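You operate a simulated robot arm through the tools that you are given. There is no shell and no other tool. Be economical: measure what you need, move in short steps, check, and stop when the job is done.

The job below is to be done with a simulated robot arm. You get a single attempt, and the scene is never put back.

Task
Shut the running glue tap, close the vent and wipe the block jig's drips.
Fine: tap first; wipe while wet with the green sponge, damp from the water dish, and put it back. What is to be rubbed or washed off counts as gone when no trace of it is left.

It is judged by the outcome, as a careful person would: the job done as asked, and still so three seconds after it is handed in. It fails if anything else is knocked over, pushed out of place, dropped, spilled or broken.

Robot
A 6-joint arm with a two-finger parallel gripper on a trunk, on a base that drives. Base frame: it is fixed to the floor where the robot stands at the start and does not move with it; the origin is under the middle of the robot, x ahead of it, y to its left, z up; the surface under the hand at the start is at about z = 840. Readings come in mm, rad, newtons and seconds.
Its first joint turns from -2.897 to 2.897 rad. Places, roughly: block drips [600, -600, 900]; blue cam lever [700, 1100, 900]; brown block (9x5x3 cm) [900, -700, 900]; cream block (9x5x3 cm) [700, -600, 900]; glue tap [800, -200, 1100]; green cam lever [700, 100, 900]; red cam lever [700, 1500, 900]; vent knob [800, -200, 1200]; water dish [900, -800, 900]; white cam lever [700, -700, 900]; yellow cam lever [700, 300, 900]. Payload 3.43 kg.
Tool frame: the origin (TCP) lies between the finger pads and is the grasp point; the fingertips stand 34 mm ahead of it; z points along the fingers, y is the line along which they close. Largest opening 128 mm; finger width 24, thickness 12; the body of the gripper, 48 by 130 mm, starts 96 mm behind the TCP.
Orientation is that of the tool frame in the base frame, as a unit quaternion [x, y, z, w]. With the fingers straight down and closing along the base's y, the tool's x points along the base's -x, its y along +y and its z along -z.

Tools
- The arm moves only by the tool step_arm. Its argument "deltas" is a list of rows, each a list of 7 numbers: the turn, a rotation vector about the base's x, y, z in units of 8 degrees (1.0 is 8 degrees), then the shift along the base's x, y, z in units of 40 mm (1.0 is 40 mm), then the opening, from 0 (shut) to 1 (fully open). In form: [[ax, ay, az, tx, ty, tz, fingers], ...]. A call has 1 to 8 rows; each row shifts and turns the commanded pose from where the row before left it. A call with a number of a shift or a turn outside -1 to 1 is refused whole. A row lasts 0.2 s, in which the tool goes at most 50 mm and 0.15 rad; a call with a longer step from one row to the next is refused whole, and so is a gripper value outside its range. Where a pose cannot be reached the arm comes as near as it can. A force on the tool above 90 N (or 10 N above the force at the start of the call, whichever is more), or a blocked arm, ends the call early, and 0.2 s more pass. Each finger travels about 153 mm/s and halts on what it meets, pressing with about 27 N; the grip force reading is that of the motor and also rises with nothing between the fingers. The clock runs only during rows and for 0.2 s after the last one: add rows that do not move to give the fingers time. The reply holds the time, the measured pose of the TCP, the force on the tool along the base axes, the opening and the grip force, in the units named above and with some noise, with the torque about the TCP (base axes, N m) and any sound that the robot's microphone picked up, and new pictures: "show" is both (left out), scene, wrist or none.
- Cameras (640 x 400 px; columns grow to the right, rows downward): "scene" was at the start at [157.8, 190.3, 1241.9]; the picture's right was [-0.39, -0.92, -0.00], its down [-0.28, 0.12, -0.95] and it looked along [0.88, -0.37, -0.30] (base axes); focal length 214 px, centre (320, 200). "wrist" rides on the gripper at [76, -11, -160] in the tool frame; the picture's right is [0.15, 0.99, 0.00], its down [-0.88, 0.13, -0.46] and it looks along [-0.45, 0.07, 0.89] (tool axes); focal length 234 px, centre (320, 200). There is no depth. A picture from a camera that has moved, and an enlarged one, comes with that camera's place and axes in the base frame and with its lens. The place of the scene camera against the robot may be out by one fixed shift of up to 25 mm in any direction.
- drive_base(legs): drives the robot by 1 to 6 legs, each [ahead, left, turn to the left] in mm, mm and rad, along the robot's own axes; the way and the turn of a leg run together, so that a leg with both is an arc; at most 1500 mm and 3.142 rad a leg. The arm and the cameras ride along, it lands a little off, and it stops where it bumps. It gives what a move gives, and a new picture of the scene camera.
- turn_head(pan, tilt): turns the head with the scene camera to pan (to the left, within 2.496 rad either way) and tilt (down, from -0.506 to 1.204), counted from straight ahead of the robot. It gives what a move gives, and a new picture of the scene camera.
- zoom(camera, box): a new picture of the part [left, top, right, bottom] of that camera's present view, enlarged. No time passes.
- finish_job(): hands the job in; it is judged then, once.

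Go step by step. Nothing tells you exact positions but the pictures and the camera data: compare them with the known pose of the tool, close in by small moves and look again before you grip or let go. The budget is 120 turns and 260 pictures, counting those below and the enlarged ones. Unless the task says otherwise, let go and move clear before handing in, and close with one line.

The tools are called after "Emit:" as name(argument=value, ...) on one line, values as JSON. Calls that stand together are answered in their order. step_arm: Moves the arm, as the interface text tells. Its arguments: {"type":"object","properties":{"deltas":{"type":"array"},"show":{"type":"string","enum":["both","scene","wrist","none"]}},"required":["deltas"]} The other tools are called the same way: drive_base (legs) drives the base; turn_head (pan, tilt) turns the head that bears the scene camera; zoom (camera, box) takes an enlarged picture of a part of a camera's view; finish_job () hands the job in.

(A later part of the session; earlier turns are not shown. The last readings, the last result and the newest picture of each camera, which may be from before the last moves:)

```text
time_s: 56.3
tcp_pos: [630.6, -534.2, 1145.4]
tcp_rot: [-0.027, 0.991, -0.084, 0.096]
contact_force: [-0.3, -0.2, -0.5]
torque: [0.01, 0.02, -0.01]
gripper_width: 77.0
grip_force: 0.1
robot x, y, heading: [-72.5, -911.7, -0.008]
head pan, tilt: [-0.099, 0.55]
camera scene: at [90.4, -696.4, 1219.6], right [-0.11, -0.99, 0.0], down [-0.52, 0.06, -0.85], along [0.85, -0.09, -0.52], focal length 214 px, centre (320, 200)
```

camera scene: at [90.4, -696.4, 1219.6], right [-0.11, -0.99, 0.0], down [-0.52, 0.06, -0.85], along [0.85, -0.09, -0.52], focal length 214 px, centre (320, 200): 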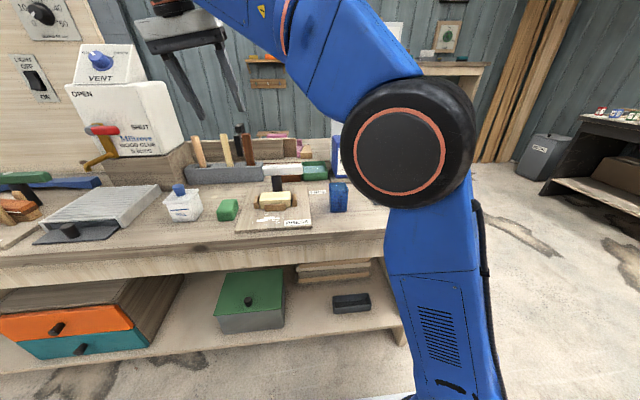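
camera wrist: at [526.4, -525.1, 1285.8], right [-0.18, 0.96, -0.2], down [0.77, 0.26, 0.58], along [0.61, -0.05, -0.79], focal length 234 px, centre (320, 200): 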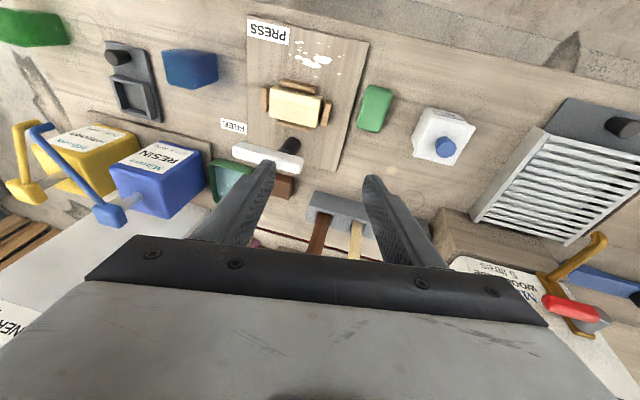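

I work out that the wrist got folded into a flipped posture near a joint limit; tool-down can't be reached this way. I'll unfold it: first raise the tool to point forward along the forearm, well above everything.

Emit:
step_arm(deltas=[[0.286, -0.787, 0.19, 0.625, 0.28, 0.21, 0], [0.286, -0.787, 0.19, 0.625, 0.28, 0.21, 0], [0.286, -0.787, 0.19, 0.625, 0.28, 0.21, 0], [0.286, -0.787, 0.19, 0.495, 0.285, 0.43, 0], [0.286, -0.787, 0.19, 0.495, 0.285, 0.43, 0], [0.286, -0.787, 0.19, 0.495, 0.285, 0.43, 0]], show="none")

Emit:
step_arm(deltas=[[0.286, -0.787, 0.19, 0.3, 0.254, 0.6, 0], [0.286, -0.787, 0.19, 0.3, 0.254, 0.6, 0], [0.286, -0.787, 0.19, 0.3, 0.254, 0.6, 0], [0.286, -0.787, 0.19, 0.067, 0.19, 0.685, 0], [0.286, -0.787, 0.19, 0.067, 0.19, 0.685, 0], [0.286, -0.787, 0.19, 0.067, 0.19, 0.685, 0], [0, 0, 0, 0, 0, 0, 0]], show="scene")

```text
time_s: 57.7
tcp_pos: [763.1, -466.7, 1223.3]
tcp_rot: [-0.065, 0.904, 0.038, 0.42]
contact_force: [1.1, 0.5, 0.7]
torque: [-0.02, -0.01, -0.01]
gripper_width: 0.0
grip_force: 26.8
robot x, y, heading: [-71.6, -911.7, -0.005]
head pan, tilt: [-0.099, 0.55]
```

```text
time_s: 59.3
tcp_pos: [808.7, -414.4, 1377.3]
tcp_rot: [-0.094, 0.702, 0.152, 0.69]
contact_force: [-0.8, 0.1, -0.5]
torque: [-0.02, 0.01, 0.0]
gripper_width: 0.1
grip_force: 26.7
robot x, y, heading: [-72.3, -910.3, -0.014]
head pan, tilt: [-0.099, 0.55]
camera scene: at [90.4, -696.3, 1219.5], right [-0.11, -0.99, 0.0], down [-0.52, 0.06, -0.85], along [0.85, -0.09, -0.52], focal length 214 px, centre (320, 200)
```

scene: 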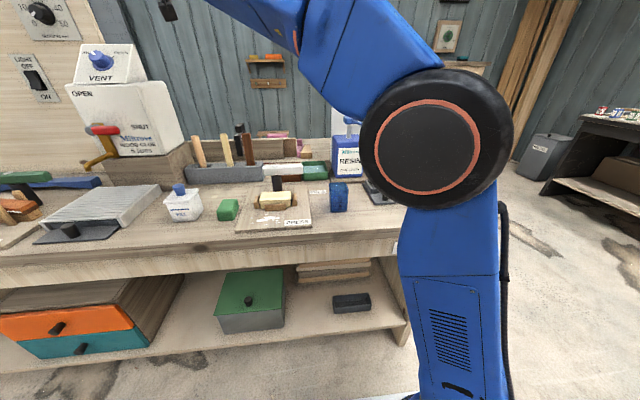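

All reachable. I look up at the forearm to judge its direction.

Emit:
turn_head(pan=0.0, tilt=-0.1)

```text
time_s: 60.4
tcp_pos: [808.6, -415.7, 1376.8]
tcp_rot: [-0.093, 0.702, 0.152, 0.689]
contact_force: [0.2, 0.2, -0.5]
torque: [0.01, -0.01, -0.03]
gripper_width: 0.0
grip_force: 26.6
robot x, y, heading: [-72.2, -908.3, -0.009]
head pan, tilt: [0.0, -0.099]
camera scene: at [88.3, -687.4, 1279.0], right [-0.01, -1.0, 0.0], down [0.1, 0.0, -1.0], along [1.0, -0.01, 0.1], focal length 214 px, centre (320, 200)
```

scene: 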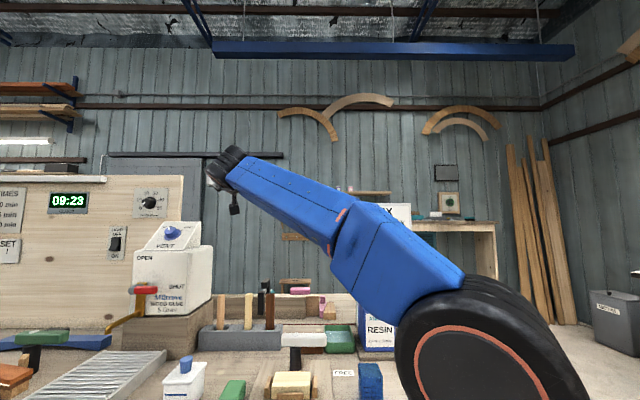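

Forearm points about 38° left and 22° up. I swing the tool around that axis: right, then up, so the forearm roll unwinds.

Emit:
step_arm(deltas=[[0.313, -0.863, -0.316, -0.07, -0.3, 0.75, 0], [0.313, -0.863, -0.316, -0.07, -0.3, 0.75, 0], [0.313, -0.863, -0.316, -0.07, -0.3, 0.75, 0], [0.083, -0.844, 0.234, -0.42, 0.12, 0.59, 0], [0.083, -0.844, 0.234, -0.42, 0.12, 0.59, 0], [0.083, -0.844, 0.234, -0.42, 0.12, 0.59, 0], [0, 0, 0, 0, 0, 0, 0]], show="scene")

Emit:
step_arm(deltas=[[-0.314, -0.6, 0.556, -0.51, 0.475, 0.22, 0], [-0.314, -0.6, 0.556, -0.51, 0.475, 0.22, 0], [0, 0, 0, 0, 0, 0, 0], [0, 0, 0, 0, 0, 0, 0]], show="scene")

```text
time_s: 62.0
tcp_pos: [748.9, -436.8, 1537.2]
tcp_rot: [-0.064, 0.403, 0.175, 0.896]
contact_force: [0.4, -0.8, -0.4]
torque: [-0.01, -0.03, -0.01]
gripper_width: 0.0
grip_force: 27.4
robot x, y, heading: [-70.8, -908.6, -0.01]
head pan, tilt: [0.0, -0.099]
camera scene: at [88.2, -687.4, 1279.1], right [-0.01, -1.0, 0.0], down [0.1, 0.0, -1.0], along [0.99, -0.01, 0.1], focal length 214 px, centre (320, 200)
```

scene: 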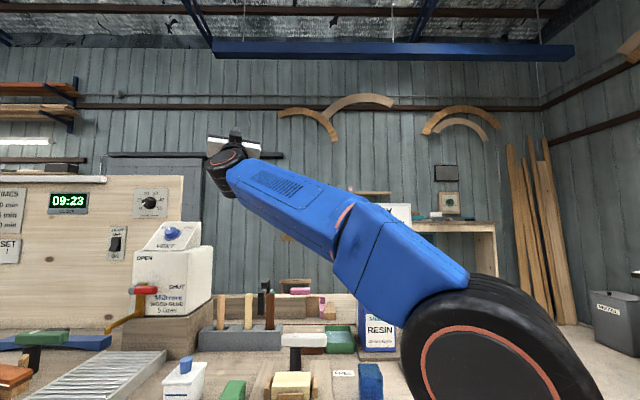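

```text
time_s: 63.0
tcp_pos: [708.5, -399.9, 1554.9]
tcp_rot: [-0.149, 0.328, 0.221, 0.906]
contact_force: [-0.3, 0.3, -0.7]
torque: [-0.02, -0.02, 0.0]
gripper_width: 0.2
grip_force: 26.4
robot x, y, heading: [-66.6, -912.7, -0.006]
head pan, tilt: [0.0, -0.099]
camera scene: at [88.2, -687.4, 1279.1], right [-0.01, -1.0, 0.0], down [0.1, 0.0, -1.0], along [0.99, -0.01, 0.1], focal length 214 px, centre (320, 200)
```

scene: 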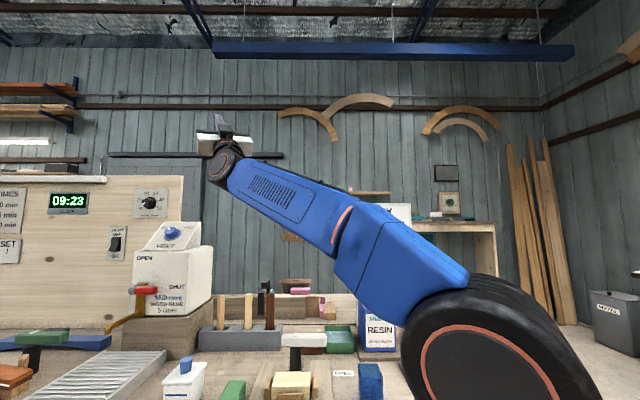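

The forearm's grille is coming round as intended. A bit further left/up, then look closely.

Emit:
step_arm(deltas=[[-0.35, -0.393, 0.471, -0.43, 0.4, 0, 0], [-0.35, -0.393, 0.471, -0.43, 0.4, 0, 0], [0, 0, 0, 0, 0, 0, 0]], show="none")

Emit:
zoom(camera="scene", box=[160, 90, 480, 290])

```text
time_s: 63.8
tcp_pos: [673.5, -366.4, 1555.8]
tcp_rot: [-0.226, 0.277, 0.255, 0.898]
contact_force: [0.6, 0.3, 0.3]
torque: [0.03, -0.01, -0.02]
gripper_width: 0.0
grip_force: 27.0
robot x, y, heading: [-72.7, -912.6, -0.012]
head pan, tilt: [0.0, -0.099]
```

```text
2.00 times, centred on (320, 190) of scene
camera zoom: at [88.2, -687.4, 1279.1], right [-0.01, -1.0, 0.0], down [0.1, 0.0, -1.0], along [0.99, -0.01, 0.1], focal length 429 px, centre (320, 220)
```

zoom: 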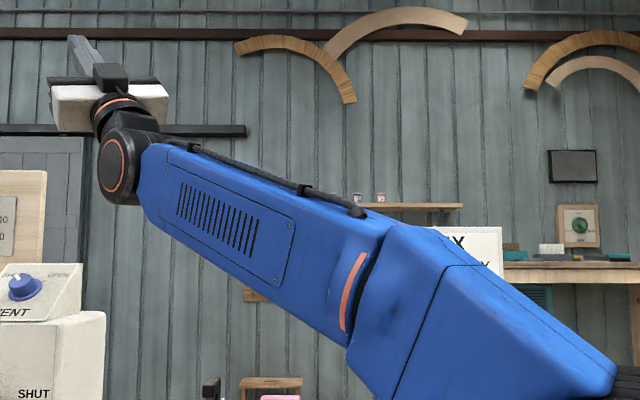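

Now the wrist hinge is level and the tool bends upward from the forearm — the neutral state. I pitch straight down through the forearm axis in that vertical plane.

Emit:
step_arm(deltas=[[-0.794, 0.557, 0, 0.327, 0.467, -0.585, 0], [-0.794, 0.557, 0, 0.273, 0.389, -0.651, 0], [-0.794, 0.557, 0, 0.225, 0.321, -0.714, 0], [-0.794, 0.557, 0, 0.164, 0.233, -0.756, 0], [-0.794, 0.557, 0, 0.106, 0.152, -0.792, 0], [-0.794, 0.557, 0, 0.044, 0.063, -0.804, 0], [0, 0, 0, 0, 0, 0, 0]], show="none")

Emit:
zoom(camera="scene", box=[160, 90, 480, 290])

```text
time_s: 65.4
tcp_pos: [704.2, -302.6, 1413.9]
tcp_rot: [-0.416, 0.516, 0.243, 0.708]
contact_force: [2.3, -1.8, -2.0]
torque: [-0.01, -0.17, 0.32]
gripper_width: 0.0
grip_force: 28.0
out of reach, approached as far as the arm can: row 4, 5
robot x, y, heading: [-67.3, -913.8, -0.007]
head pan, tilt: [0.0, -0.099]
```

```text
2.00 times, centred on (320, 190) of scene
camera zoom: at [88.3, -687.4, 1279.1], right [-0.01, -1.0, 0.0], down [0.1, 0.0, -1.0], along [0.99, -0.01, 0.1], focal length 429 px, centre (320, 220)
```

zoom: 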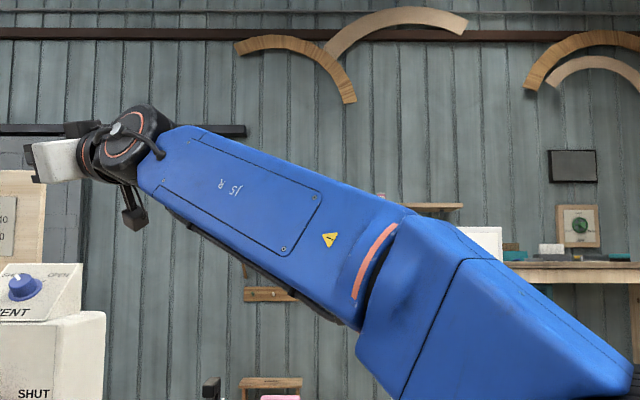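

The forearm rolled round instead of passing straight through. I go back up to just above the axis and inspect the hinge tilt, to aim better.

Emit:
step_arm(deltas=[[0.694, -0.425, -0.077, -0.07, -0.23, 0.635, 0], [0.694, -0.425, -0.077, -0.07, -0.23, 0.635, 0], [0.694, -0.425, -0.077, -0.07, -0.23, 0.635, 0], [0.694, -0.425, -0.077, -0.07, -0.23, 0.635, 0], [0, 0, 0, 0, 0, 0, 0], [0, 0, 0, 0, 0, 0, 0]], show="none")

Emit:
zoom(camera="scene", box=[160, 90, 480, 290])

```text
time_s: 66.8
tcp_pos: [692.0, -328.6, 1488.1]
tcp_rot: [-0.339, 0.412, 0.239, 0.811]
contact_force: [-0.1, 0.0, 0.3]
torque: [0.03, 0.01, -0.02]
gripper_width: 0.0
grip_force: 27.1
out of reach, approached as far as the arm can: row 3, 4
robot x, y, heading: [-73.4, -914.1, -0.008]
head pan, tilt: [0.0, -0.099]
```

```text
2.00 times, centred on (320, 190) of scene
camera zoom: at [88.2, -687.4, 1279.1], right [-0.01, -1.0, 0.0], down [0.1, 0.0, -1.0], along [0.99, -0.01, 0.1], focal length 429 px, centre (320, 220)
```

zoom: 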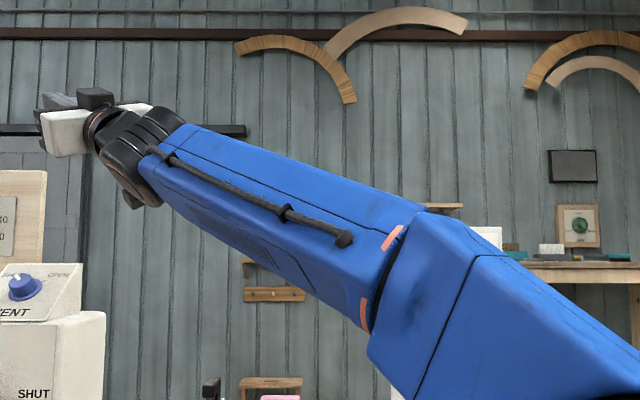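

The hinge is now upright with the tool slightly left of the forearm axis. I cross the axis sideways by yawing the tool right quickly.

Emit:
step_arm(deltas=[[0, 0, -1, -0.2, 0.15, 0, 0], [0, 0, -1, -0.2, 0.15, 0, 0], [0, 0, -1, 0, 0, 0, 0], [0, 0, 0, 0, 0, 0, 0]], show="none")

Emit:
zoom(camera="scene", box=[160, 90, 480, 290])

```text
time_s: 67.8
tcp_pos: [677.7, -327.3, 1504.4]
tcp_rot: [-0.303, 0.4, 0.199, 0.842]
contact_force: [-0.2, 0.2, 0.5]
torque: [0.0, 0.01, -0.02]
gripper_width: 0.0
grip_force: 27.2
out of reach, approached as far as the arm can: row 1, 2, 3
robot x, y, heading: [-72.1, -911.7, -0.01]
head pan, tilt: [0.0, -0.099]
```

```text
2.00 times, centred on (320, 190) of scene
camera zoom: at [88.2, -687.4, 1279.1], right [-0.01, -1.0, 0.0], down [0.1, 0.0, -1.0], along [0.99, -0.01, 0.1], focal length 429 px, centre (320, 220)
```

zoom: 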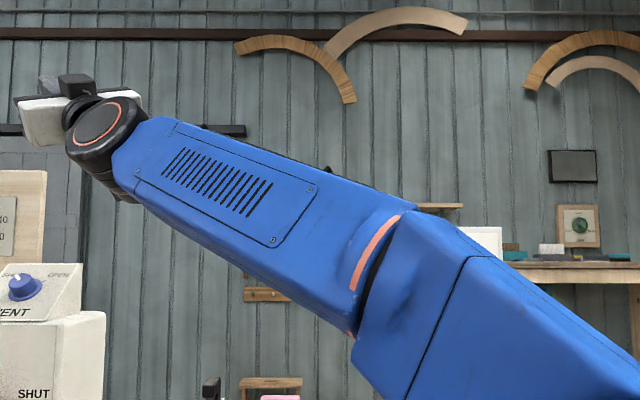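

Now the tool bends up from the forearm with the hinge nearly level. I jump down through the axis with a fast combined pitch and lift.

Emit:
step_arm(deltas=[[-0.82, 0.5, 0.24, -0.08, -0.49, 0.75, 0], [-0.82, 0.5, 0.24, -0.08, -0.49, 0.75, 0], [-0.82, 0.5, 0.24, 0, 0, 0, 0], [0, 0, 0, 0, 0, 0, 0]], show="none")

Emit:
zoom(camera="scene", box=[160, 50, 480, 250])

```text
time_s: 68.8
tcp_pos: [666.3, -352.5, 1555.3]
tcp_rot: [-0.432, 0.474, 0.215, 0.737]
contact_force: [-0.2, -0.2, -0.6]
torque: [-0.01, 0.01, -0.01]
gripper_width: 0.0
grip_force: 27.1
out of reach, approached as far as the arm can: row 1
robot x, y, heading: [-70.0, -914.3, -0.011]
head pan, tilt: [0.0, -0.099]
```

```text
2.00 times, centred on (320, 150) of scene
camera zoom: at [88.3, -687.4, 1279.0], right [-0.01, -1.0, 0.0], down [0.1, 0.0, -1.0], along [0.99, -0.01, 0.1], focal length 429 px, centre (320, 300)
```

zoom: 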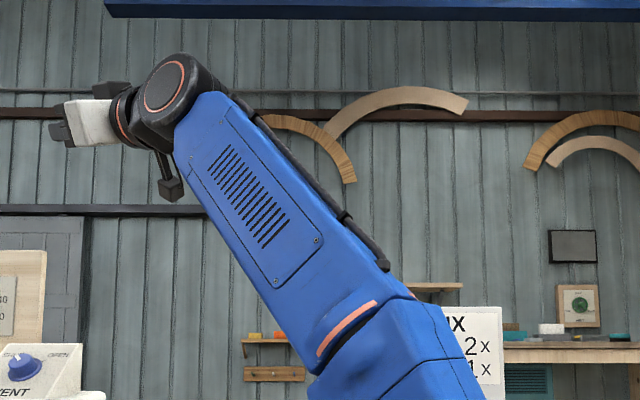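

The wrist is back in its normal posture. Now turn to tool-down above the glue bench in front of the jig.

Emit:
step_arm(deltas=[[-0.235, 0.807, -0.472, -0.1, -0.325, -0.633, 0], [-0.235, 0.807, -0.472, -0.1, -0.325, -0.633, 0], [-0.235, 0.807, -0.472, -0.1, -0.325, -0.633, 0], [-0.235, 0.807, -0.472, -0.1, -0.325, -0.633, 0], [-0.235, 0.807, -0.472, -0.1, -0.325, -0.633, 0], [-0.235, 0.807, -0.472, -0.1, -0.325, -0.633, 0], [-0.235, 0.807, -0.472, -0.1, -0.325, -0.633, 0], [-0.235, 0.807, -0.472, -0.1, -0.325, -0.633, 0]], show="none")

Emit:
step_arm(deltas=[[-0.235, 0.807, -0.472, -0.1, -0.325, -0.633, 0.6], [-0.235, 0.807, -0.472, -0.1, -0.325, -0.633, 0.6], [-0.235, 0.807, -0.472, -0.1, -0.325, -0.633, 0.6], [-0.235, 0.807, -0.472, -0.1, -0.325, -0.633, 0.6], [-0.235, 0.807, -0.472, -0.1, -0.325, -0.633, 0.6], [-0.235, 0.807, -0.472, -0.1, -0.325, -0.633, 0.6], [-0.235, 0.807, -0.472, -0.1, -0.325, -0.633, 0.6], [-0.235, 0.807, -0.472, -0.1, -0.325, -0.633, 0.6]])

```text
time_s: 70.6
tcp_pos: [632.2, -455.8, 1351.0]
tcp_rot: [-0.253, 0.858, 0.126, 0.429]
contact_force: [-0.3, -1.1, 0.6]
torque: [-0.02, 0.02, 0.01]
gripper_width: 0.3
grip_force: 26.9
robot x, y, heading: [-75.0, -912.8, -0.01]
head pan, tilt: [0.0, -0.099]
```

```text
time_s: 72.4
tcp_pos: [601.0, -560.0, 1148.9]
tcp_rot: [0.0, 1.0, 0.002, 0.001]
contact_force: [0.0, 0.3, -0.3]
torque: [0.05, -0.02, -0.02]
gripper_width: 76.9
grip_force: 0.1
robot x, y, heading: [-69.8, -914.4, -0.012]
head pan, tilt: [0.0, -0.099]
camera scene: at [88.0, -687.3, 1279.1], right [-0.01, -1.0, 0.0], down [0.1, 0.0, -1.0], along [0.99, -0.01, 0.1], focal length 214 px, centre (320, 200)
camera wrist: at [526.6, -572.2, 1306.4], right [-0.15, 0.99, 0.0], down [0.88, 0.13, 0.46], along [0.45, 0.07, -0.89], focal length 234 px, centre (320, 200)
```

scene: 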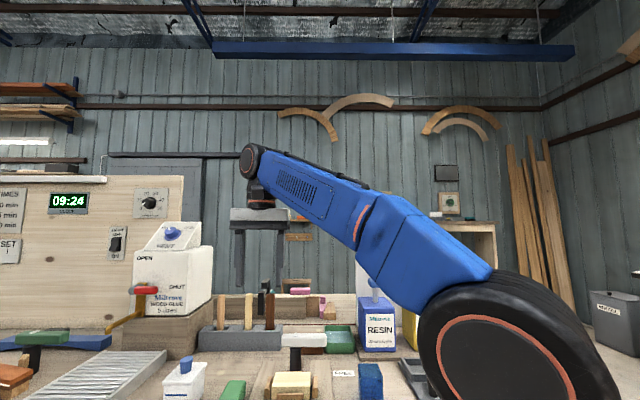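
wrist: 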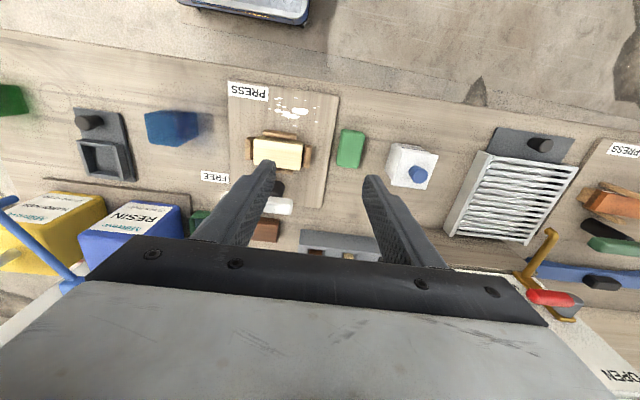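

Good, full control again. I move above the green sponge and look closer.

Emit:
step_arm(deltas=[[0, 0, 0, 0.2, 0.4, -0.9, 0.5], [0, 0, 0, 0.2, 0.4, -0.9, 0.5], [0, 0, 0, 0.2, 0.4, -0.9, 0.5], [0, 0, 0, 0.15, 0.4, -0.9, 0.5], [0, 0, 0, 0, 0, 0, 0.5]], show="wrist")

Emit:
zoom(camera="wrist", box=[120, 20, 440, 220])

Emit:
turn_head(pan=0.1, tilt=0.5)

```text
time_s: 73.6
tcp_pos: [632.4, -494.8, 1007.6]
tcp_rot: [0.001, 1.0, 0.001, -0.001]
contact_force: [-0.3, -0.1, 0.5]
torque: [-0.02, 0.02, 0.02]
gripper_width: 64.1
grip_force: 0.1
robot x, y, heading: [-72.9, -911.4, -0.007]
head pan, tilt: [0.0, -0.099]
camera wrist: at [557.8, -506.7, 1164.8], right [-0.15, 0.99, 0.0], down [0.88, 0.13, 0.46], along [0.45, 0.07, -0.89], focal length 234 px, centre (320, 200)
```

wrist: 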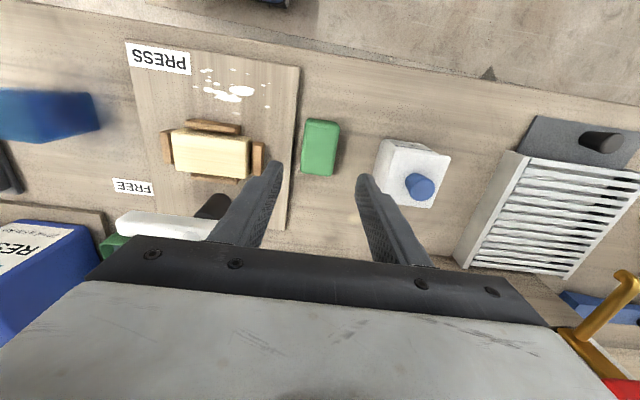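

```text
2.00 times, centred on (280, 120) of wrist
camera zoom: at [557.8, -506.7, 1164.8], right [-0.15, 0.99, 0.0], down [0.88, 0.13, 0.46], along [0.45, 0.07, -0.89], focal length 468 px, centre (400, 360)
```

zoom: 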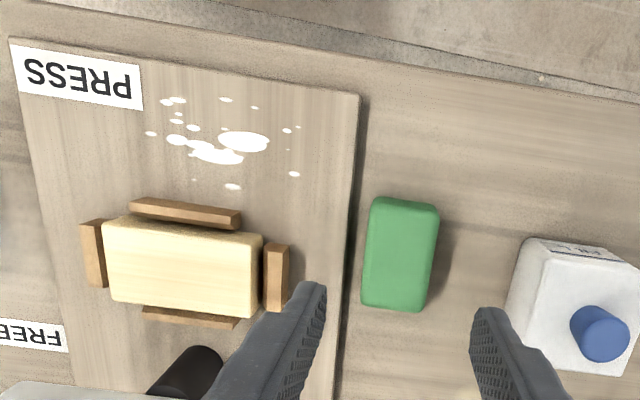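

```text
time_s: 74.6
tcp_pos: [631.2, -496.2, 1008.0]
tcp_rot: [0.0, 1.0, 0.001, 0.0]
contact_force: [-0.1, -0.2, 0.6]
torque: [0.03, -0.02, 0.0]
gripper_width: 64.0
grip_force: 0.0
robot x, y, heading: [-70.2, -915.3, -0.004]
head pan, tilt: [0.099, 0.499]
camera scene: at [91.8, -678.4, 1224.2], right [0.09, -1.0, 0.0], down [-0.48, -0.04, -0.88], along [0.87, 0.08, -0.48], focal length 214 px, centre (320, 200)
```

scene: 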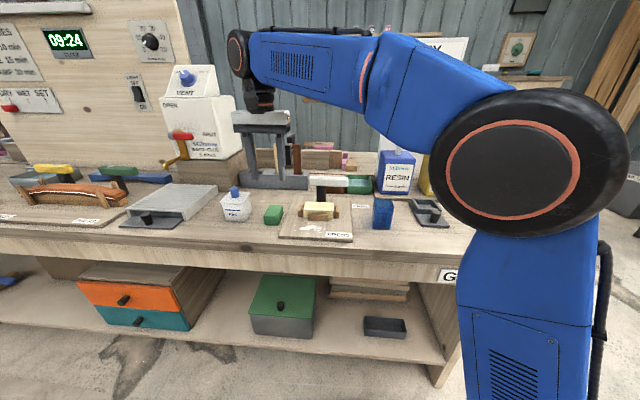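

Emit:
zoom(camera="scene", box=[210, 160, 400, 260])

```text
3.37 times, centred on (305, 210) of scene
camera zoom: at [91.8, -678.4, 1224.2], right [0.09, -1.0, 0.0], down [-0.48, -0.04, -0.88], along [0.87, 0.08, -0.48], focal length 722 px, centre (370, 166)
```

zoom: 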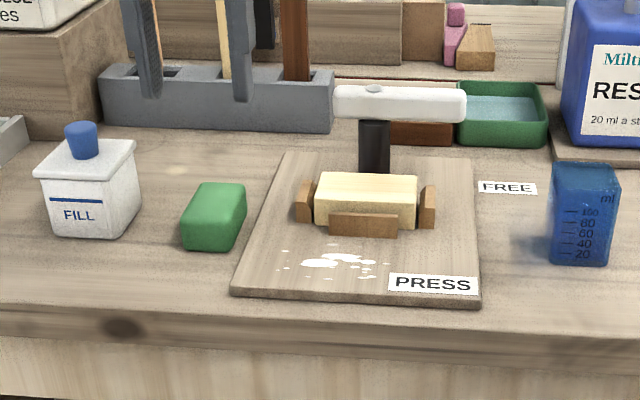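

Sponge at (634, -494), 41×73 mm; dish centre ≈ (850, -769); drips span x 562–613, y −656…−565 with the jig stop at x≈626. I drive 70 mm ahead for reach, then pick the sponge.

Emit:
drive_base(legs=[[70, 0, 0]])

Emit:
step_arm(deltas=[[0, 0, 0, -0.9, 0, 0, 0.5], [0, 0, 0, -0.8, 0, 0, 0.5], [0, 0, 0, 0, 0, -0.5, 0.5], [0, 0, 0, 0, 0, 0, 0.5]], show="wrist")

Emit:
zoom(camera="wrist", box=[160, 40, 480, 240])

```text
time_s: 75.6
tcp_pos: [703.5, -495.2, 1007.0]
tcp_rot: [-0.001, 1.0, 0.001, 0.0]
contact_force: [-0.3, -0.6, -0.7]
torque: [-0.02, 0.0, -0.02]
gripper_width: 64.1
grip_force: 0.1
robot x, y, heading: [-7.9, -913.0, -0.005]
head pan, tilt: [0.099, 0.499]
camera scene: at [162.7, -679.0, 1224.1], right [0.09, -1.0, 0.0], down [-0.48, -0.04, -0.88], along [0.87, 0.08, -0.48], focal length 214 px, centre (320, 200)
```

scene: 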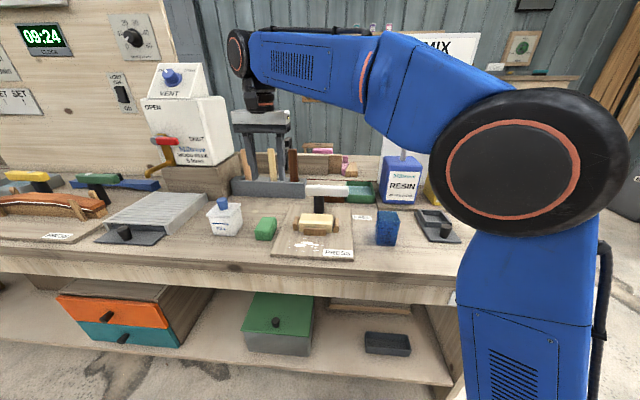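

```text
time_s: 76.6
tcp_pos: [634.5, -495.7, 987.2]
tcp_rot: [0.0, 1.0, 0.001, -0.001]
contact_force: [-0.9, -0.4, 0.0]
torque: [0.04, 0.01, 0.01]
gripper_width: 64.1
grip_force: 0.2
robot x, y, heading: [-1.2, -915.7, -0.002]
head pan, tilt: [0.099, 0.499]
camera wrist: at [560.9, -507.2, 1144.3], right [-0.15, 0.99, 0.0], down [0.88, 0.13, 0.46], along [0.45, 0.07, -0.89], focal length 234 px, centre (320, 200)
```

wrist: 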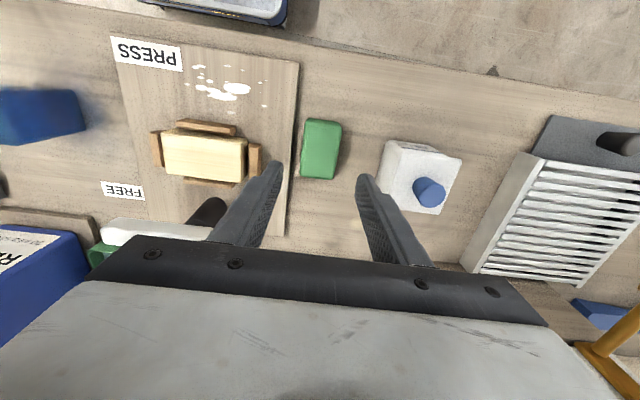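

```text
2.00 times, centred on (320, 140) of wrist
camera zoom: at [560.9, -507.2, 1144.3], right [-0.15, 0.99, 0.0], down [0.88, 0.13, 0.46], along [0.45, 0.07, -0.89], focal length 468 px, centre (320, 320)
```

zoom: 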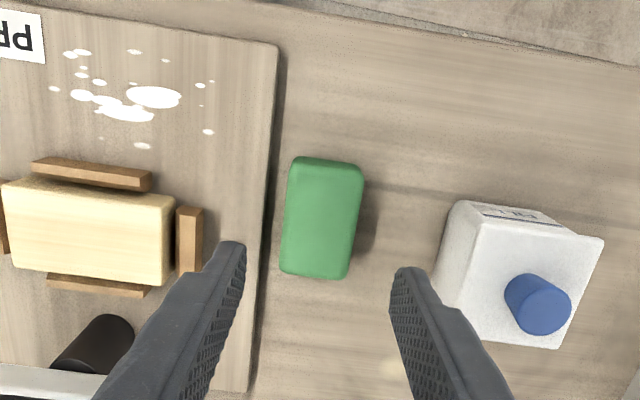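

Emit:
step_arm(deltas=[[0, 0, 0, 0, 0.03, -0.7, 0.5], [0, 0, 0, 0, 0, -0.7, 0.5], [0, 0, 0, 0, 0, -0.5, 0.5], [0, 0, 0, 0, 0, 0, 0.5]], show="wrist")

Emit:
zoom(camera="scene", box=[190, 160, 350, 260])

```text
time_s: 77.6
tcp_pos: [633.9, -496.3, 911.7]
tcp_rot: [0.0, 1.0, 0.001, 0.0]
contact_force: [0.4, -0.5, 0.2]
torque: [0.01, 0.01, -0.02]
gripper_width: 64.1
grip_force: 0.1
robot x, y, heading: [-1.5, -912.7, -0.01]
head pan, tilt: [0.099, 0.499]
camera wrist: at [559.5, -507.2, 1069.0], right [-0.15, 0.99, 0.0], down [0.88, 0.13, 0.46], along [0.45, 0.07, -0.89], focal length 234 px, centre (320, 200)
```

wrist: 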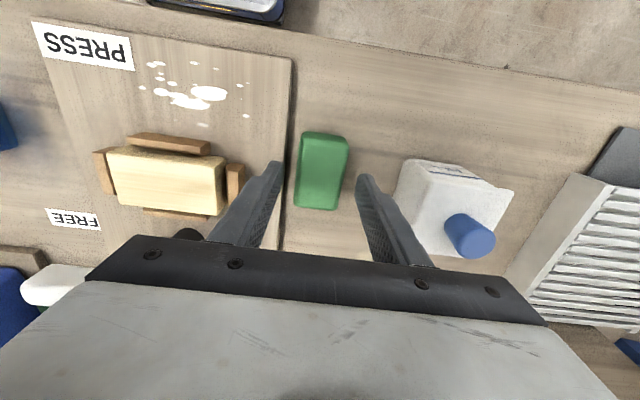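

```text
4.00 times, centred on (270, 210) of scene
camera zoom: at [162.6, -679.0, 1224.1], right [0.09, -1.0, 0.0], down [-0.48, -0.04, -0.88], along [0.87, 0.08, -0.48], focal length 858 px, centre (520, 160)
```

zoom: 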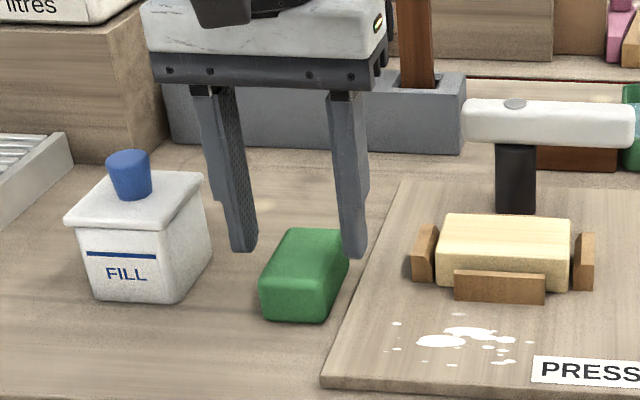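

Emit:
step_arm(deltas=[[0, 0, 0, 0, 0.03, -0.4, 0.5], [0, 0, 0, 0, 0, -0.2, 0.5], [0, 0, 0, 0, 0, 0, 0.5], [0, 0, 0, 0, 0, 0, 0.25], [0, 0, 0, 0, 0, 0, 0.25], [0, 0, 0, 0, 0, 0, 0.25]], show="wrist")

```text
time_s: 79.0
tcp_pos: [635.0, -493.9, 887.4]
tcp_rot: [0.0, 1.0, 0.001, 0.0]
contact_force: [-0.1, -0.7, 0.0]
torque: [0.01, -0.02, 0.01]
gripper_width: 42.8
grip_force: 27.3
robot x, y, heading: [-2.7, -909.4, -0.005]
head pan, tilt: [0.099, 0.499]
camera wrist: at [560.1, -505.6, 1045.1], right [-0.15, 0.99, 0.0], down [0.88, 0.13, 0.46], along [0.45, 0.07, -0.89], focal length 234 px, centre (320, 200)
```

wrist: 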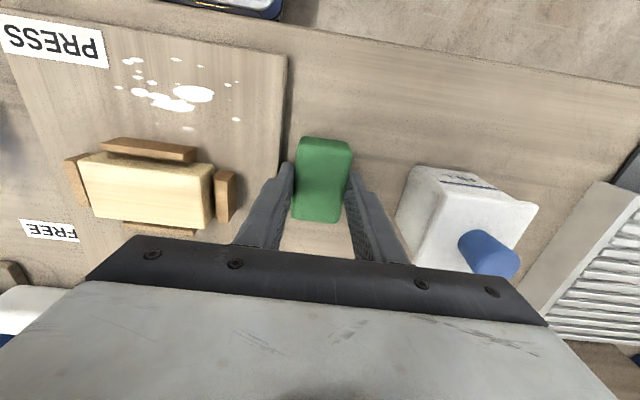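

Sponge held (43 mm). Lift, carry over to the dish while turning the hand 90° so it clears the resin can.

Emit:
step_arm(deltas=[[0, 0, 0, 0, 0, 0.6, 0.25], [0, 0, 0, 0, 0, 0.95, 0.25], [0, 0, 0, 0, 0, 0.95, 0.25], [0, 0, 0, 0, 0, 0.95, 0.25], [0, 0, 0, 0, 0, 0.4, 0.25]], show="wrist")

Emit:
step_arm(deltas=[[0, 0, -1, 0, -0.9, 0, 0.25], [0, 0, -1, 0, -0.9, 0, 0.25], [0, 0, -1, 0, -0.9, 0, 0.25], [0, 0, -1, 0, -0.9, 0, 0.25], [0, 0, -1, 0.6, -0.6, 0, 0.25], [0, 0, -1, 0.6, -0.6, 0, 0.25], [0, 0, -1, 0.6, -0.6, 0, 0.25], [0, 0, -1, 0.6, -0.6, 0, 0.25]], show="none")

Emit:
step_arm(deltas=[[0, 0, -0.81, 0.74, -0.22, 0, 0.25], [0, 0, -0.81, 0.74, -0.22, 0, 0.25], [0, 0, -0.81, 0.74, -0.22, 0, 0.25], [0, 0, -0.81, 0.74, -0.22, 0, 0.25], [0, 0, 0, 0, 0, 0, 0.25]])

Emit:
turn_head(pan=-0.15, tilt=0.35)

```text
time_s: 80.2
tcp_pos: [634.0, -491.7, 1043.7]
tcp_rot: [0.0, 1.0, 0.001, 0.0]
contact_force: [-0.4, 0.1, -0.9]
torque: [0.02, -0.01, 0.01]
gripper_width: 42.8
grip_force: 26.9
robot x, y, heading: [-3.0, -912.1, -0.007]
head pan, tilt: [0.099, 0.499]
camera wrist: at [560.1, -504.0, 1201.4], right [-0.15, 0.99, 0.0], down [0.88, 0.13, 0.46], along [0.45, 0.07, -0.89], focal length 234 px, centre (320, 200)
```

wrist: 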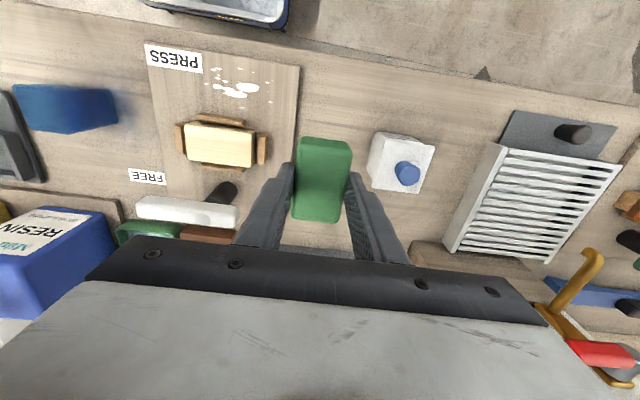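

```text
time_s: 82.0
tcp_pos: [729.2, -734.7, 1042.5]
tcp_rot: [0.531, 0.848, 0.001, 0.0]
contact_force: [-0.5, -0.4, -0.8]
torque: [0.01, -0.04, 0.0]
gripper_width: 43.1
grip_force: 26.6
robot x, y, heading: [-3.3, -915.4, -0.006]
head pan, tilt: [0.099, 0.499]
```

```text
time_s: 83.2
tcp_pos: [847.8, -770.2, 1042.5]
tcp_rot: [0.708, 0.707, 0.001, 0.0]
contact_force: [0.5, 0.1, -0.2]
torque: [0.01, 0.0, 0.02]
gripper_width: 42.9
grip_force: 27.0
robot x, y, heading: [-2.3, -912.5, -0.01]
head pan, tilt: [0.099, 0.499]
camera scene: at [162.6, -679.1, 1224.1], right [0.09, -1.0, 0.0], down [-0.48, -0.04, -0.88], along [0.87, 0.08, -0.48], focal length 214 px, centre (320, 200)
camera wrist: at [838.7, -694.5, 1199.5], right [0.99, 0.15, 0.0], down [0.13, -0.88, 0.46], along [0.07, -0.45, -0.89], focal length 234 px, centre (320, 200)
```

scene: 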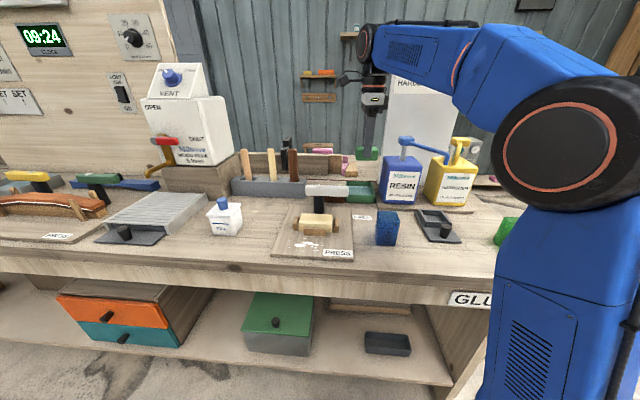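
wrist: 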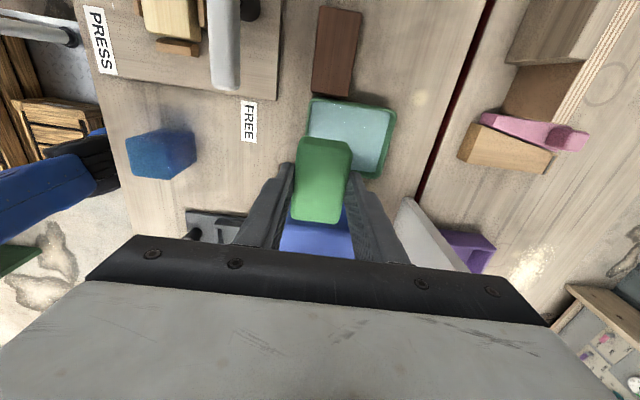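

```text
time_s: 84.0
tcp_pos: [848.2, -770.9, 1042.2]
tcp_rot: [0.706, 0.708, 0.0, 0.001]
contact_force: [0.1, 1.3, 0.0]
torque: [-0.01, 0.0, -0.02]
gripper_width: 42.9
grip_force: 26.7
robot x, y, heading: [2.0, -913.5, -0.006]
head pan, tilt: [-0.15, 0.351]
camera scene: at [164.0, -702.0, 1237.8], right [-0.16, -0.99, 0.0], down [-0.34, 0.05, -0.94], along [0.93, -0.15, -0.34], focal length 214 px, centre (320, 200)
```

scene: 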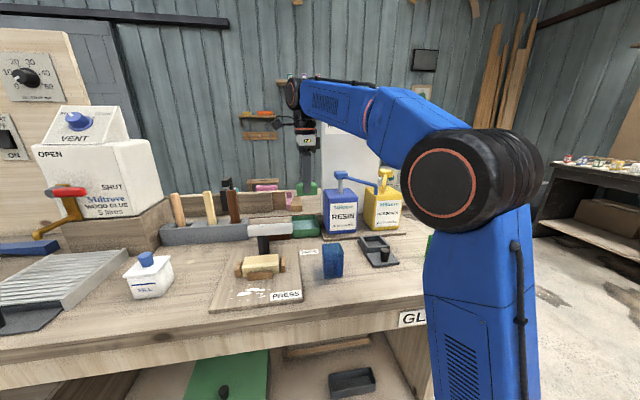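

The wrist view puts the dish at x 833–942, y −715…−808 (centre ≈ (887, -761)). The sponge fits better lengthwise along x, so I turn the hand back and centre over the dish.

Emit:
step_arm(deltas=[[0, 0, 1, 0.1, 0.03, 0, 0.25], [0, 0, 1, 0.1, 0.03, 0, 0.25], [0, 0, 1, 0.1, 0.03, 0, 0.25], [0, 0, 1, 0.1, 0.03, 0, 0.25], [0, 0, 1, 0.1, 0.03, 0, 0.25], [0, 0, 1, 0.1, 0.03, 0, 0.25], [0, 0, 1, 0.1, 0.03, 0, 0.25], [0, 0, 1, 0.1, 0.03, 0, 0.25]], show="none")

Emit:
step_arm(deltas=[[0, 0, 1, 0.1, 0, 0, 0.25], [0, 0, 1, 0.1, 0, 0, 0.25], [0, 0, 1, 0, 0, 0, 0.25], [0, 0, 0.24, 0, 0, 0, 0.25], [0, 0, 0, 0, 0, -0.7, 0.25], [0, 0, 0, 0, 0, 0, 0.25]])

Emit:
zoom(camera="wrist", box=[180, 80, 460, 260])

Emit:
zoom(camera="scene", box=[220, 120, 420, 260])

```text
time_s: 85.8
tcp_pos: [881.6, -759.8, 1042.4]
tcp_rot: [0.222, 0.975, 0.001, 0.001]
contact_force: [-0.2, -1.2, 0.3]
torque: [-0.01, -0.04, -0.01]
gripper_width: 42.8
grip_force: 27.3
robot x, y, heading: [0.1, -912.3, -0.006]
head pan, tilt: [-0.15, 0.351]
```

```text
time_s: 87.2
tcp_pos: [889.8, -759.4, 1013.8]
tcp_rot: [-0.001, 1.0, 0.001, 0.0]
contact_force: [0.1, 0.7, 0.0]
torque: [0.01, -0.01, 0.0]
gripper_width: 42.9
grip_force: 26.9
robot x, y, heading: [-2.0, -913.7, -0.005]
head pan, tilt: [-0.15, 0.351]
camera scene: at [164.0, -702.0, 1237.8], right [-0.16, -0.99, 0.0], down [-0.34, 0.05, -0.94], along [0.93, -0.15, -0.34], focal length 214 px, centre (320, 200)
camera wrist: at [815.6, -771.4, 1171.3], right [-0.15, 0.99, 0.0], down [0.88, 0.13, 0.46], along [0.45, 0.07, -0.89], focal length 234 px, centre (320, 200)
```

scene: 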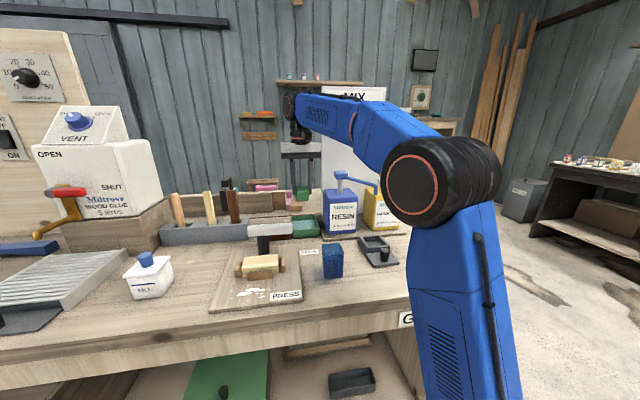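
wrist: 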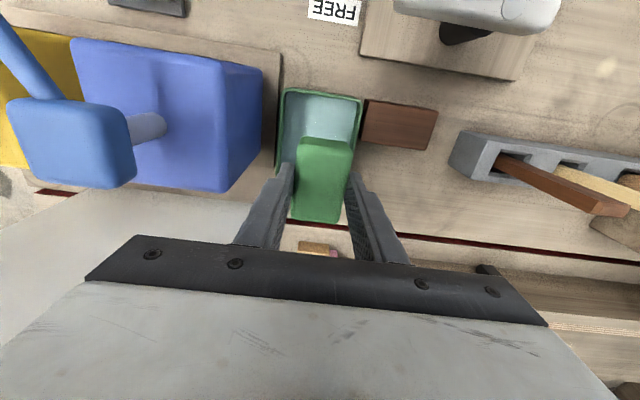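

```text
2.22 times, centred on (320, 170) of wrist
camera zoom: at [815.6, -771.4, 1171.3], right [-0.15, 0.99, 0.0], down [0.88, 0.13, 0.46], along [0.45, 0.07, -0.89], focal length 520 px, centre (320, 267)
```

zoom: 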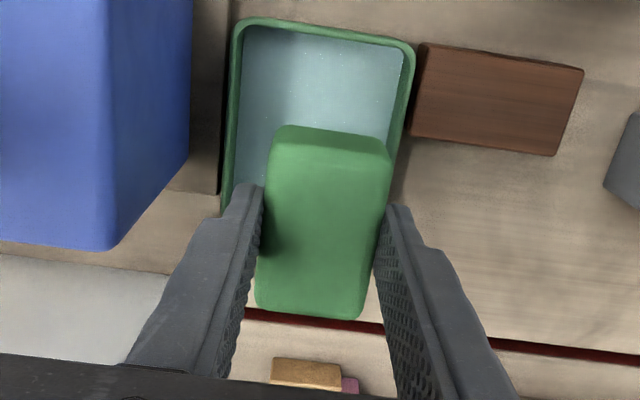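

```text
2.86 times, centred on (320, 190) of scene
camera zoom: at [164.0, -702.0, 1237.8], right [-0.16, -0.99, 0.0], down [-0.34, 0.05, -0.94], along [0.93, -0.15, -0.34], focal length 613 px, centre (320, 229)
```

zoom: 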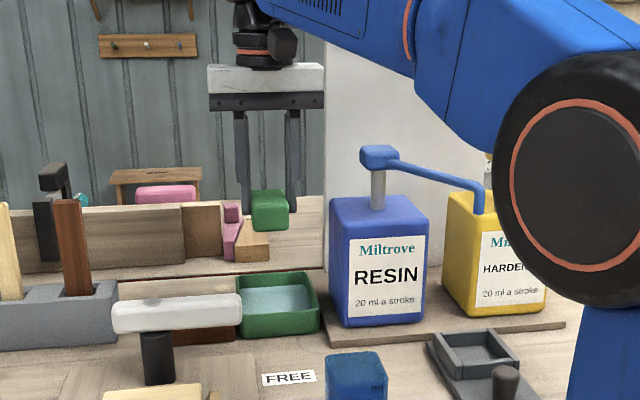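

Dish centre refined to (887, -764); sponge bottom is 47 mm below TCP. I lower it slowly into the water.

Emit:
step_arm(deltas=[[0, 0, 0, -0.05, -0.12, -0.6, 0.25], [0, 0, 0, 0, 0, -0.6, 0.25], [0, 0, 0, 0, 0, -0.5, 0.25], [0, 0, 0, 0, 0, -0.3, 0.25], [0, 0, 0, 0, 0, 0, 0.25]])

Emit:
zoom(camera="scene", box=[240, 140, 380, 250])

Emit:
zoom(camera="wrist", box=[180, 80, 460, 260])

```text
time_s: 88.4
tcp_pos: [886.5, -764.2, 933.5]
tcp_rot: [0.001, 1.0, 0.001, -0.001]
contact_force: [-0.4, -0.1, 0.0]
torque: [0.03, -0.01, 0.03]
gripper_width: 42.9
grip_force: 27.2
robot x, y, heading: [-4.9, -915.2, -0.005]
head pan, tilt: [-0.15, 0.351]
camera scene: at [164.0, -702.0, 1237.8], right [-0.16, -0.99, 0.0], down [-0.34, 0.05, -0.94], along [0.93, -0.15, -0.34], focal length 214 px, centre (320, 200)
camera wrist: at [813.2, -776.2, 1090.5], right [-0.15, 0.99, 0.0], down [0.88, 0.13, 0.46], along [0.45, 0.07, -0.89], focal length 234 px, centre (320, 200)
```

scene: 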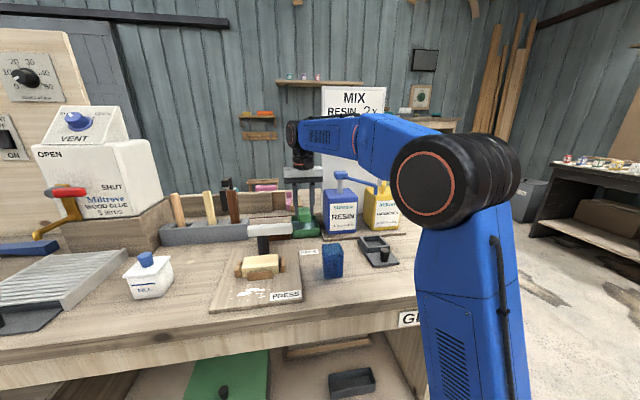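
wrist: 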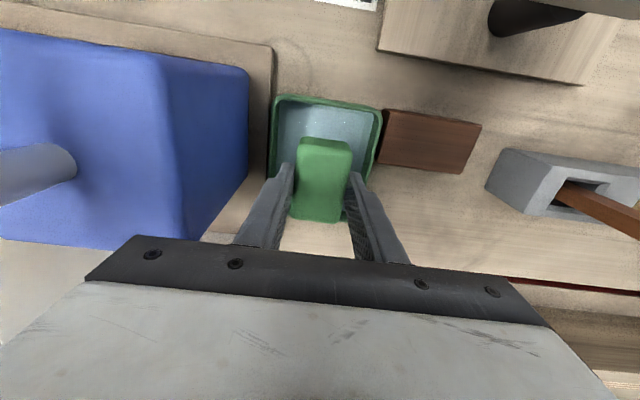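

```text
3.64 times, centred on (310, 195) of scene
camera zoom: at [164.0, -702.0, 1237.8], right [-0.16, -0.99, 0.0], down [-0.34, 0.05, -0.94], along [0.93, -0.15, -0.34], focal length 780 px, centre (356, 218)
```

zoom: 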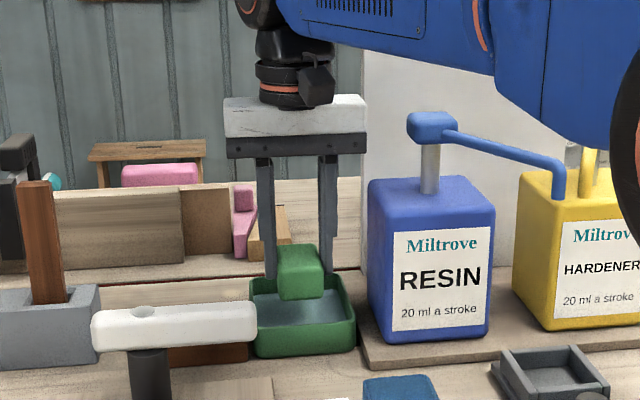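

```text
2.22 times, centred on (320, 170) of wrist
camera zoom: at [813.2, -776.2, 1090.5], right [-0.15, 0.99, 0.0], down [0.88, 0.13, 0.46], along [0.45, 0.07, -0.89], focal length 520 px, centre (320, 267)
```

zoom: 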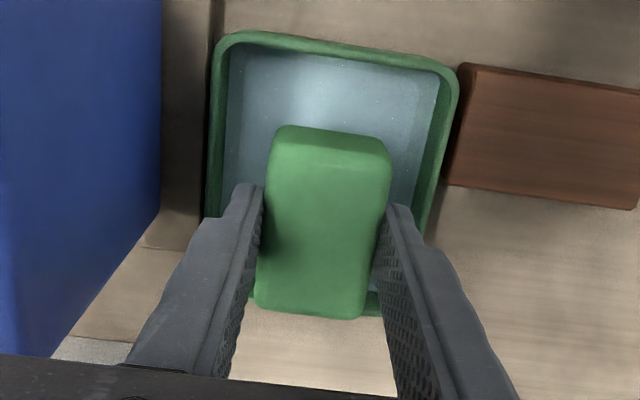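

Emit:
step_arm(deltas=[[0, 0, 0, -0.1, 0, -0.3, 0.25], [0, 0, 0, 0, 0, -0.3, 0.25], [0, 0, 0, 0, 0, -0.15, 0.25], [0, 0, 0, 0, 0, 0, 0.25], [0, 0, 0, 0, 0, 0, 0.25]], show="none")

Emit:
zoom(camera="scene", box=[260, 170, 360, 250])

Emit:
zoom(camera="wrist", box=[240, 80, 400, 240])

```text
time_s: 89.6
tcp_pos: [883.7, -764.6, 903.4]
tcp_rot: [0.0, 1.0, 0.0, 0.0]
contact_force: [0.2, 0.1, -0.4]
torque: [-0.01, 0.0, -0.02]
gripper_width: 42.8
grip_force: 27.1
robot x, y, heading: [0.5, -911.5, -0.01]
head pan, tilt: [-0.15, 0.351]
```

```text
5.00 times, centred on (310, 210) of scene
camera zoom: at [164.0, -702.0, 1237.8], right [-0.16, -0.99, 0.0], down [-0.34, 0.05, -0.94], along [0.93, -0.15, -0.34], focal length 1072 px, centre (370, 150)
```

zoom: 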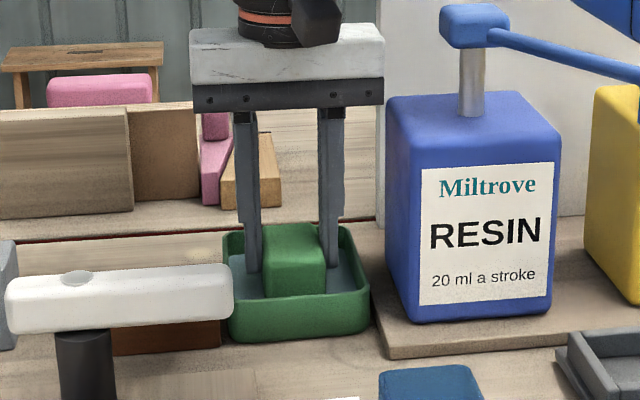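

```text
2.50 times, centred on (320, 160) of wrist
camera zoom: at [809.0, -775.6, 1060.5], right [-0.15, 0.99, 0.0], down [0.88, 0.13, 0.46], along [0.45, 0.07, -0.89], focal length 585 px, centre (320, 300)
```

zoom: 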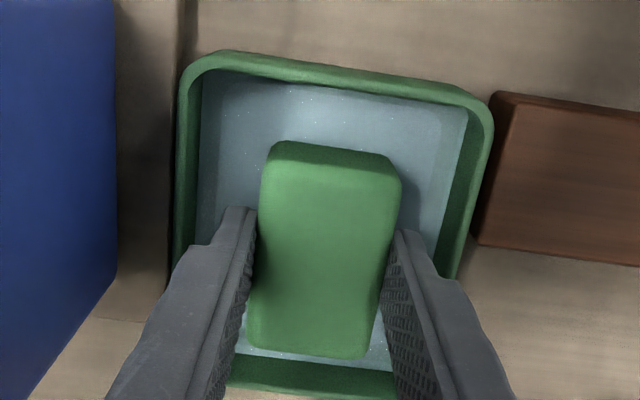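

Emit:
step_arm(deltas=[[0, 0, 0, 0, 0, -0.15, 0.25], [0, 0, 0, 0, 0, -0.1, 0.25], [0, 0, 0, 0, 0, 0, 0.25], [0, 0, 0, 0, 0, 0, 0.25]], show="none")

Emit:
zoom(camera="wrist", box=[240, 80, 400, 240])

```text
time_s: 90.6
tcp_pos: [884.6, -763.6, 894.0]
tcp_rot: [-0.001, 1.0, 0.0, 0.001]
contact_force: [-0.6, 0.6, -0.4]
torque: [-0.01, -0.01, 0.04]
gripper_width: 42.9
grip_force: 27.0
robot x, y, heading: [-4.3, -912.0, -0.007]
head pan, tilt: [-0.15, 0.351]
```

```text
2.50 times, centred on (320, 160) of wrist
camera zoom: at [809.4, -775.4, 1051.0], right [-0.15, 0.99, 0.0], down [0.88, 0.13, 0.46], along [0.45, 0.07, -0.89], focal length 585 px, centre (320, 300)
```

zoom: 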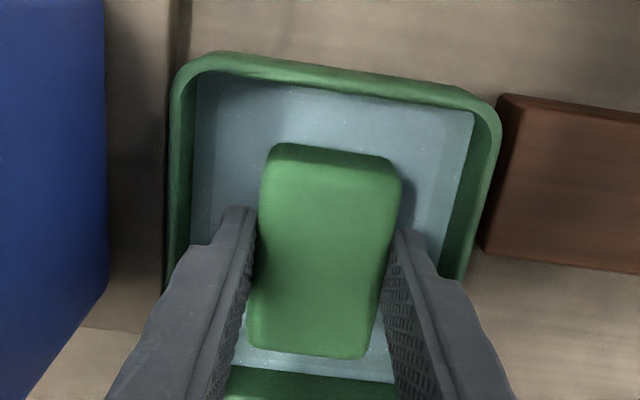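

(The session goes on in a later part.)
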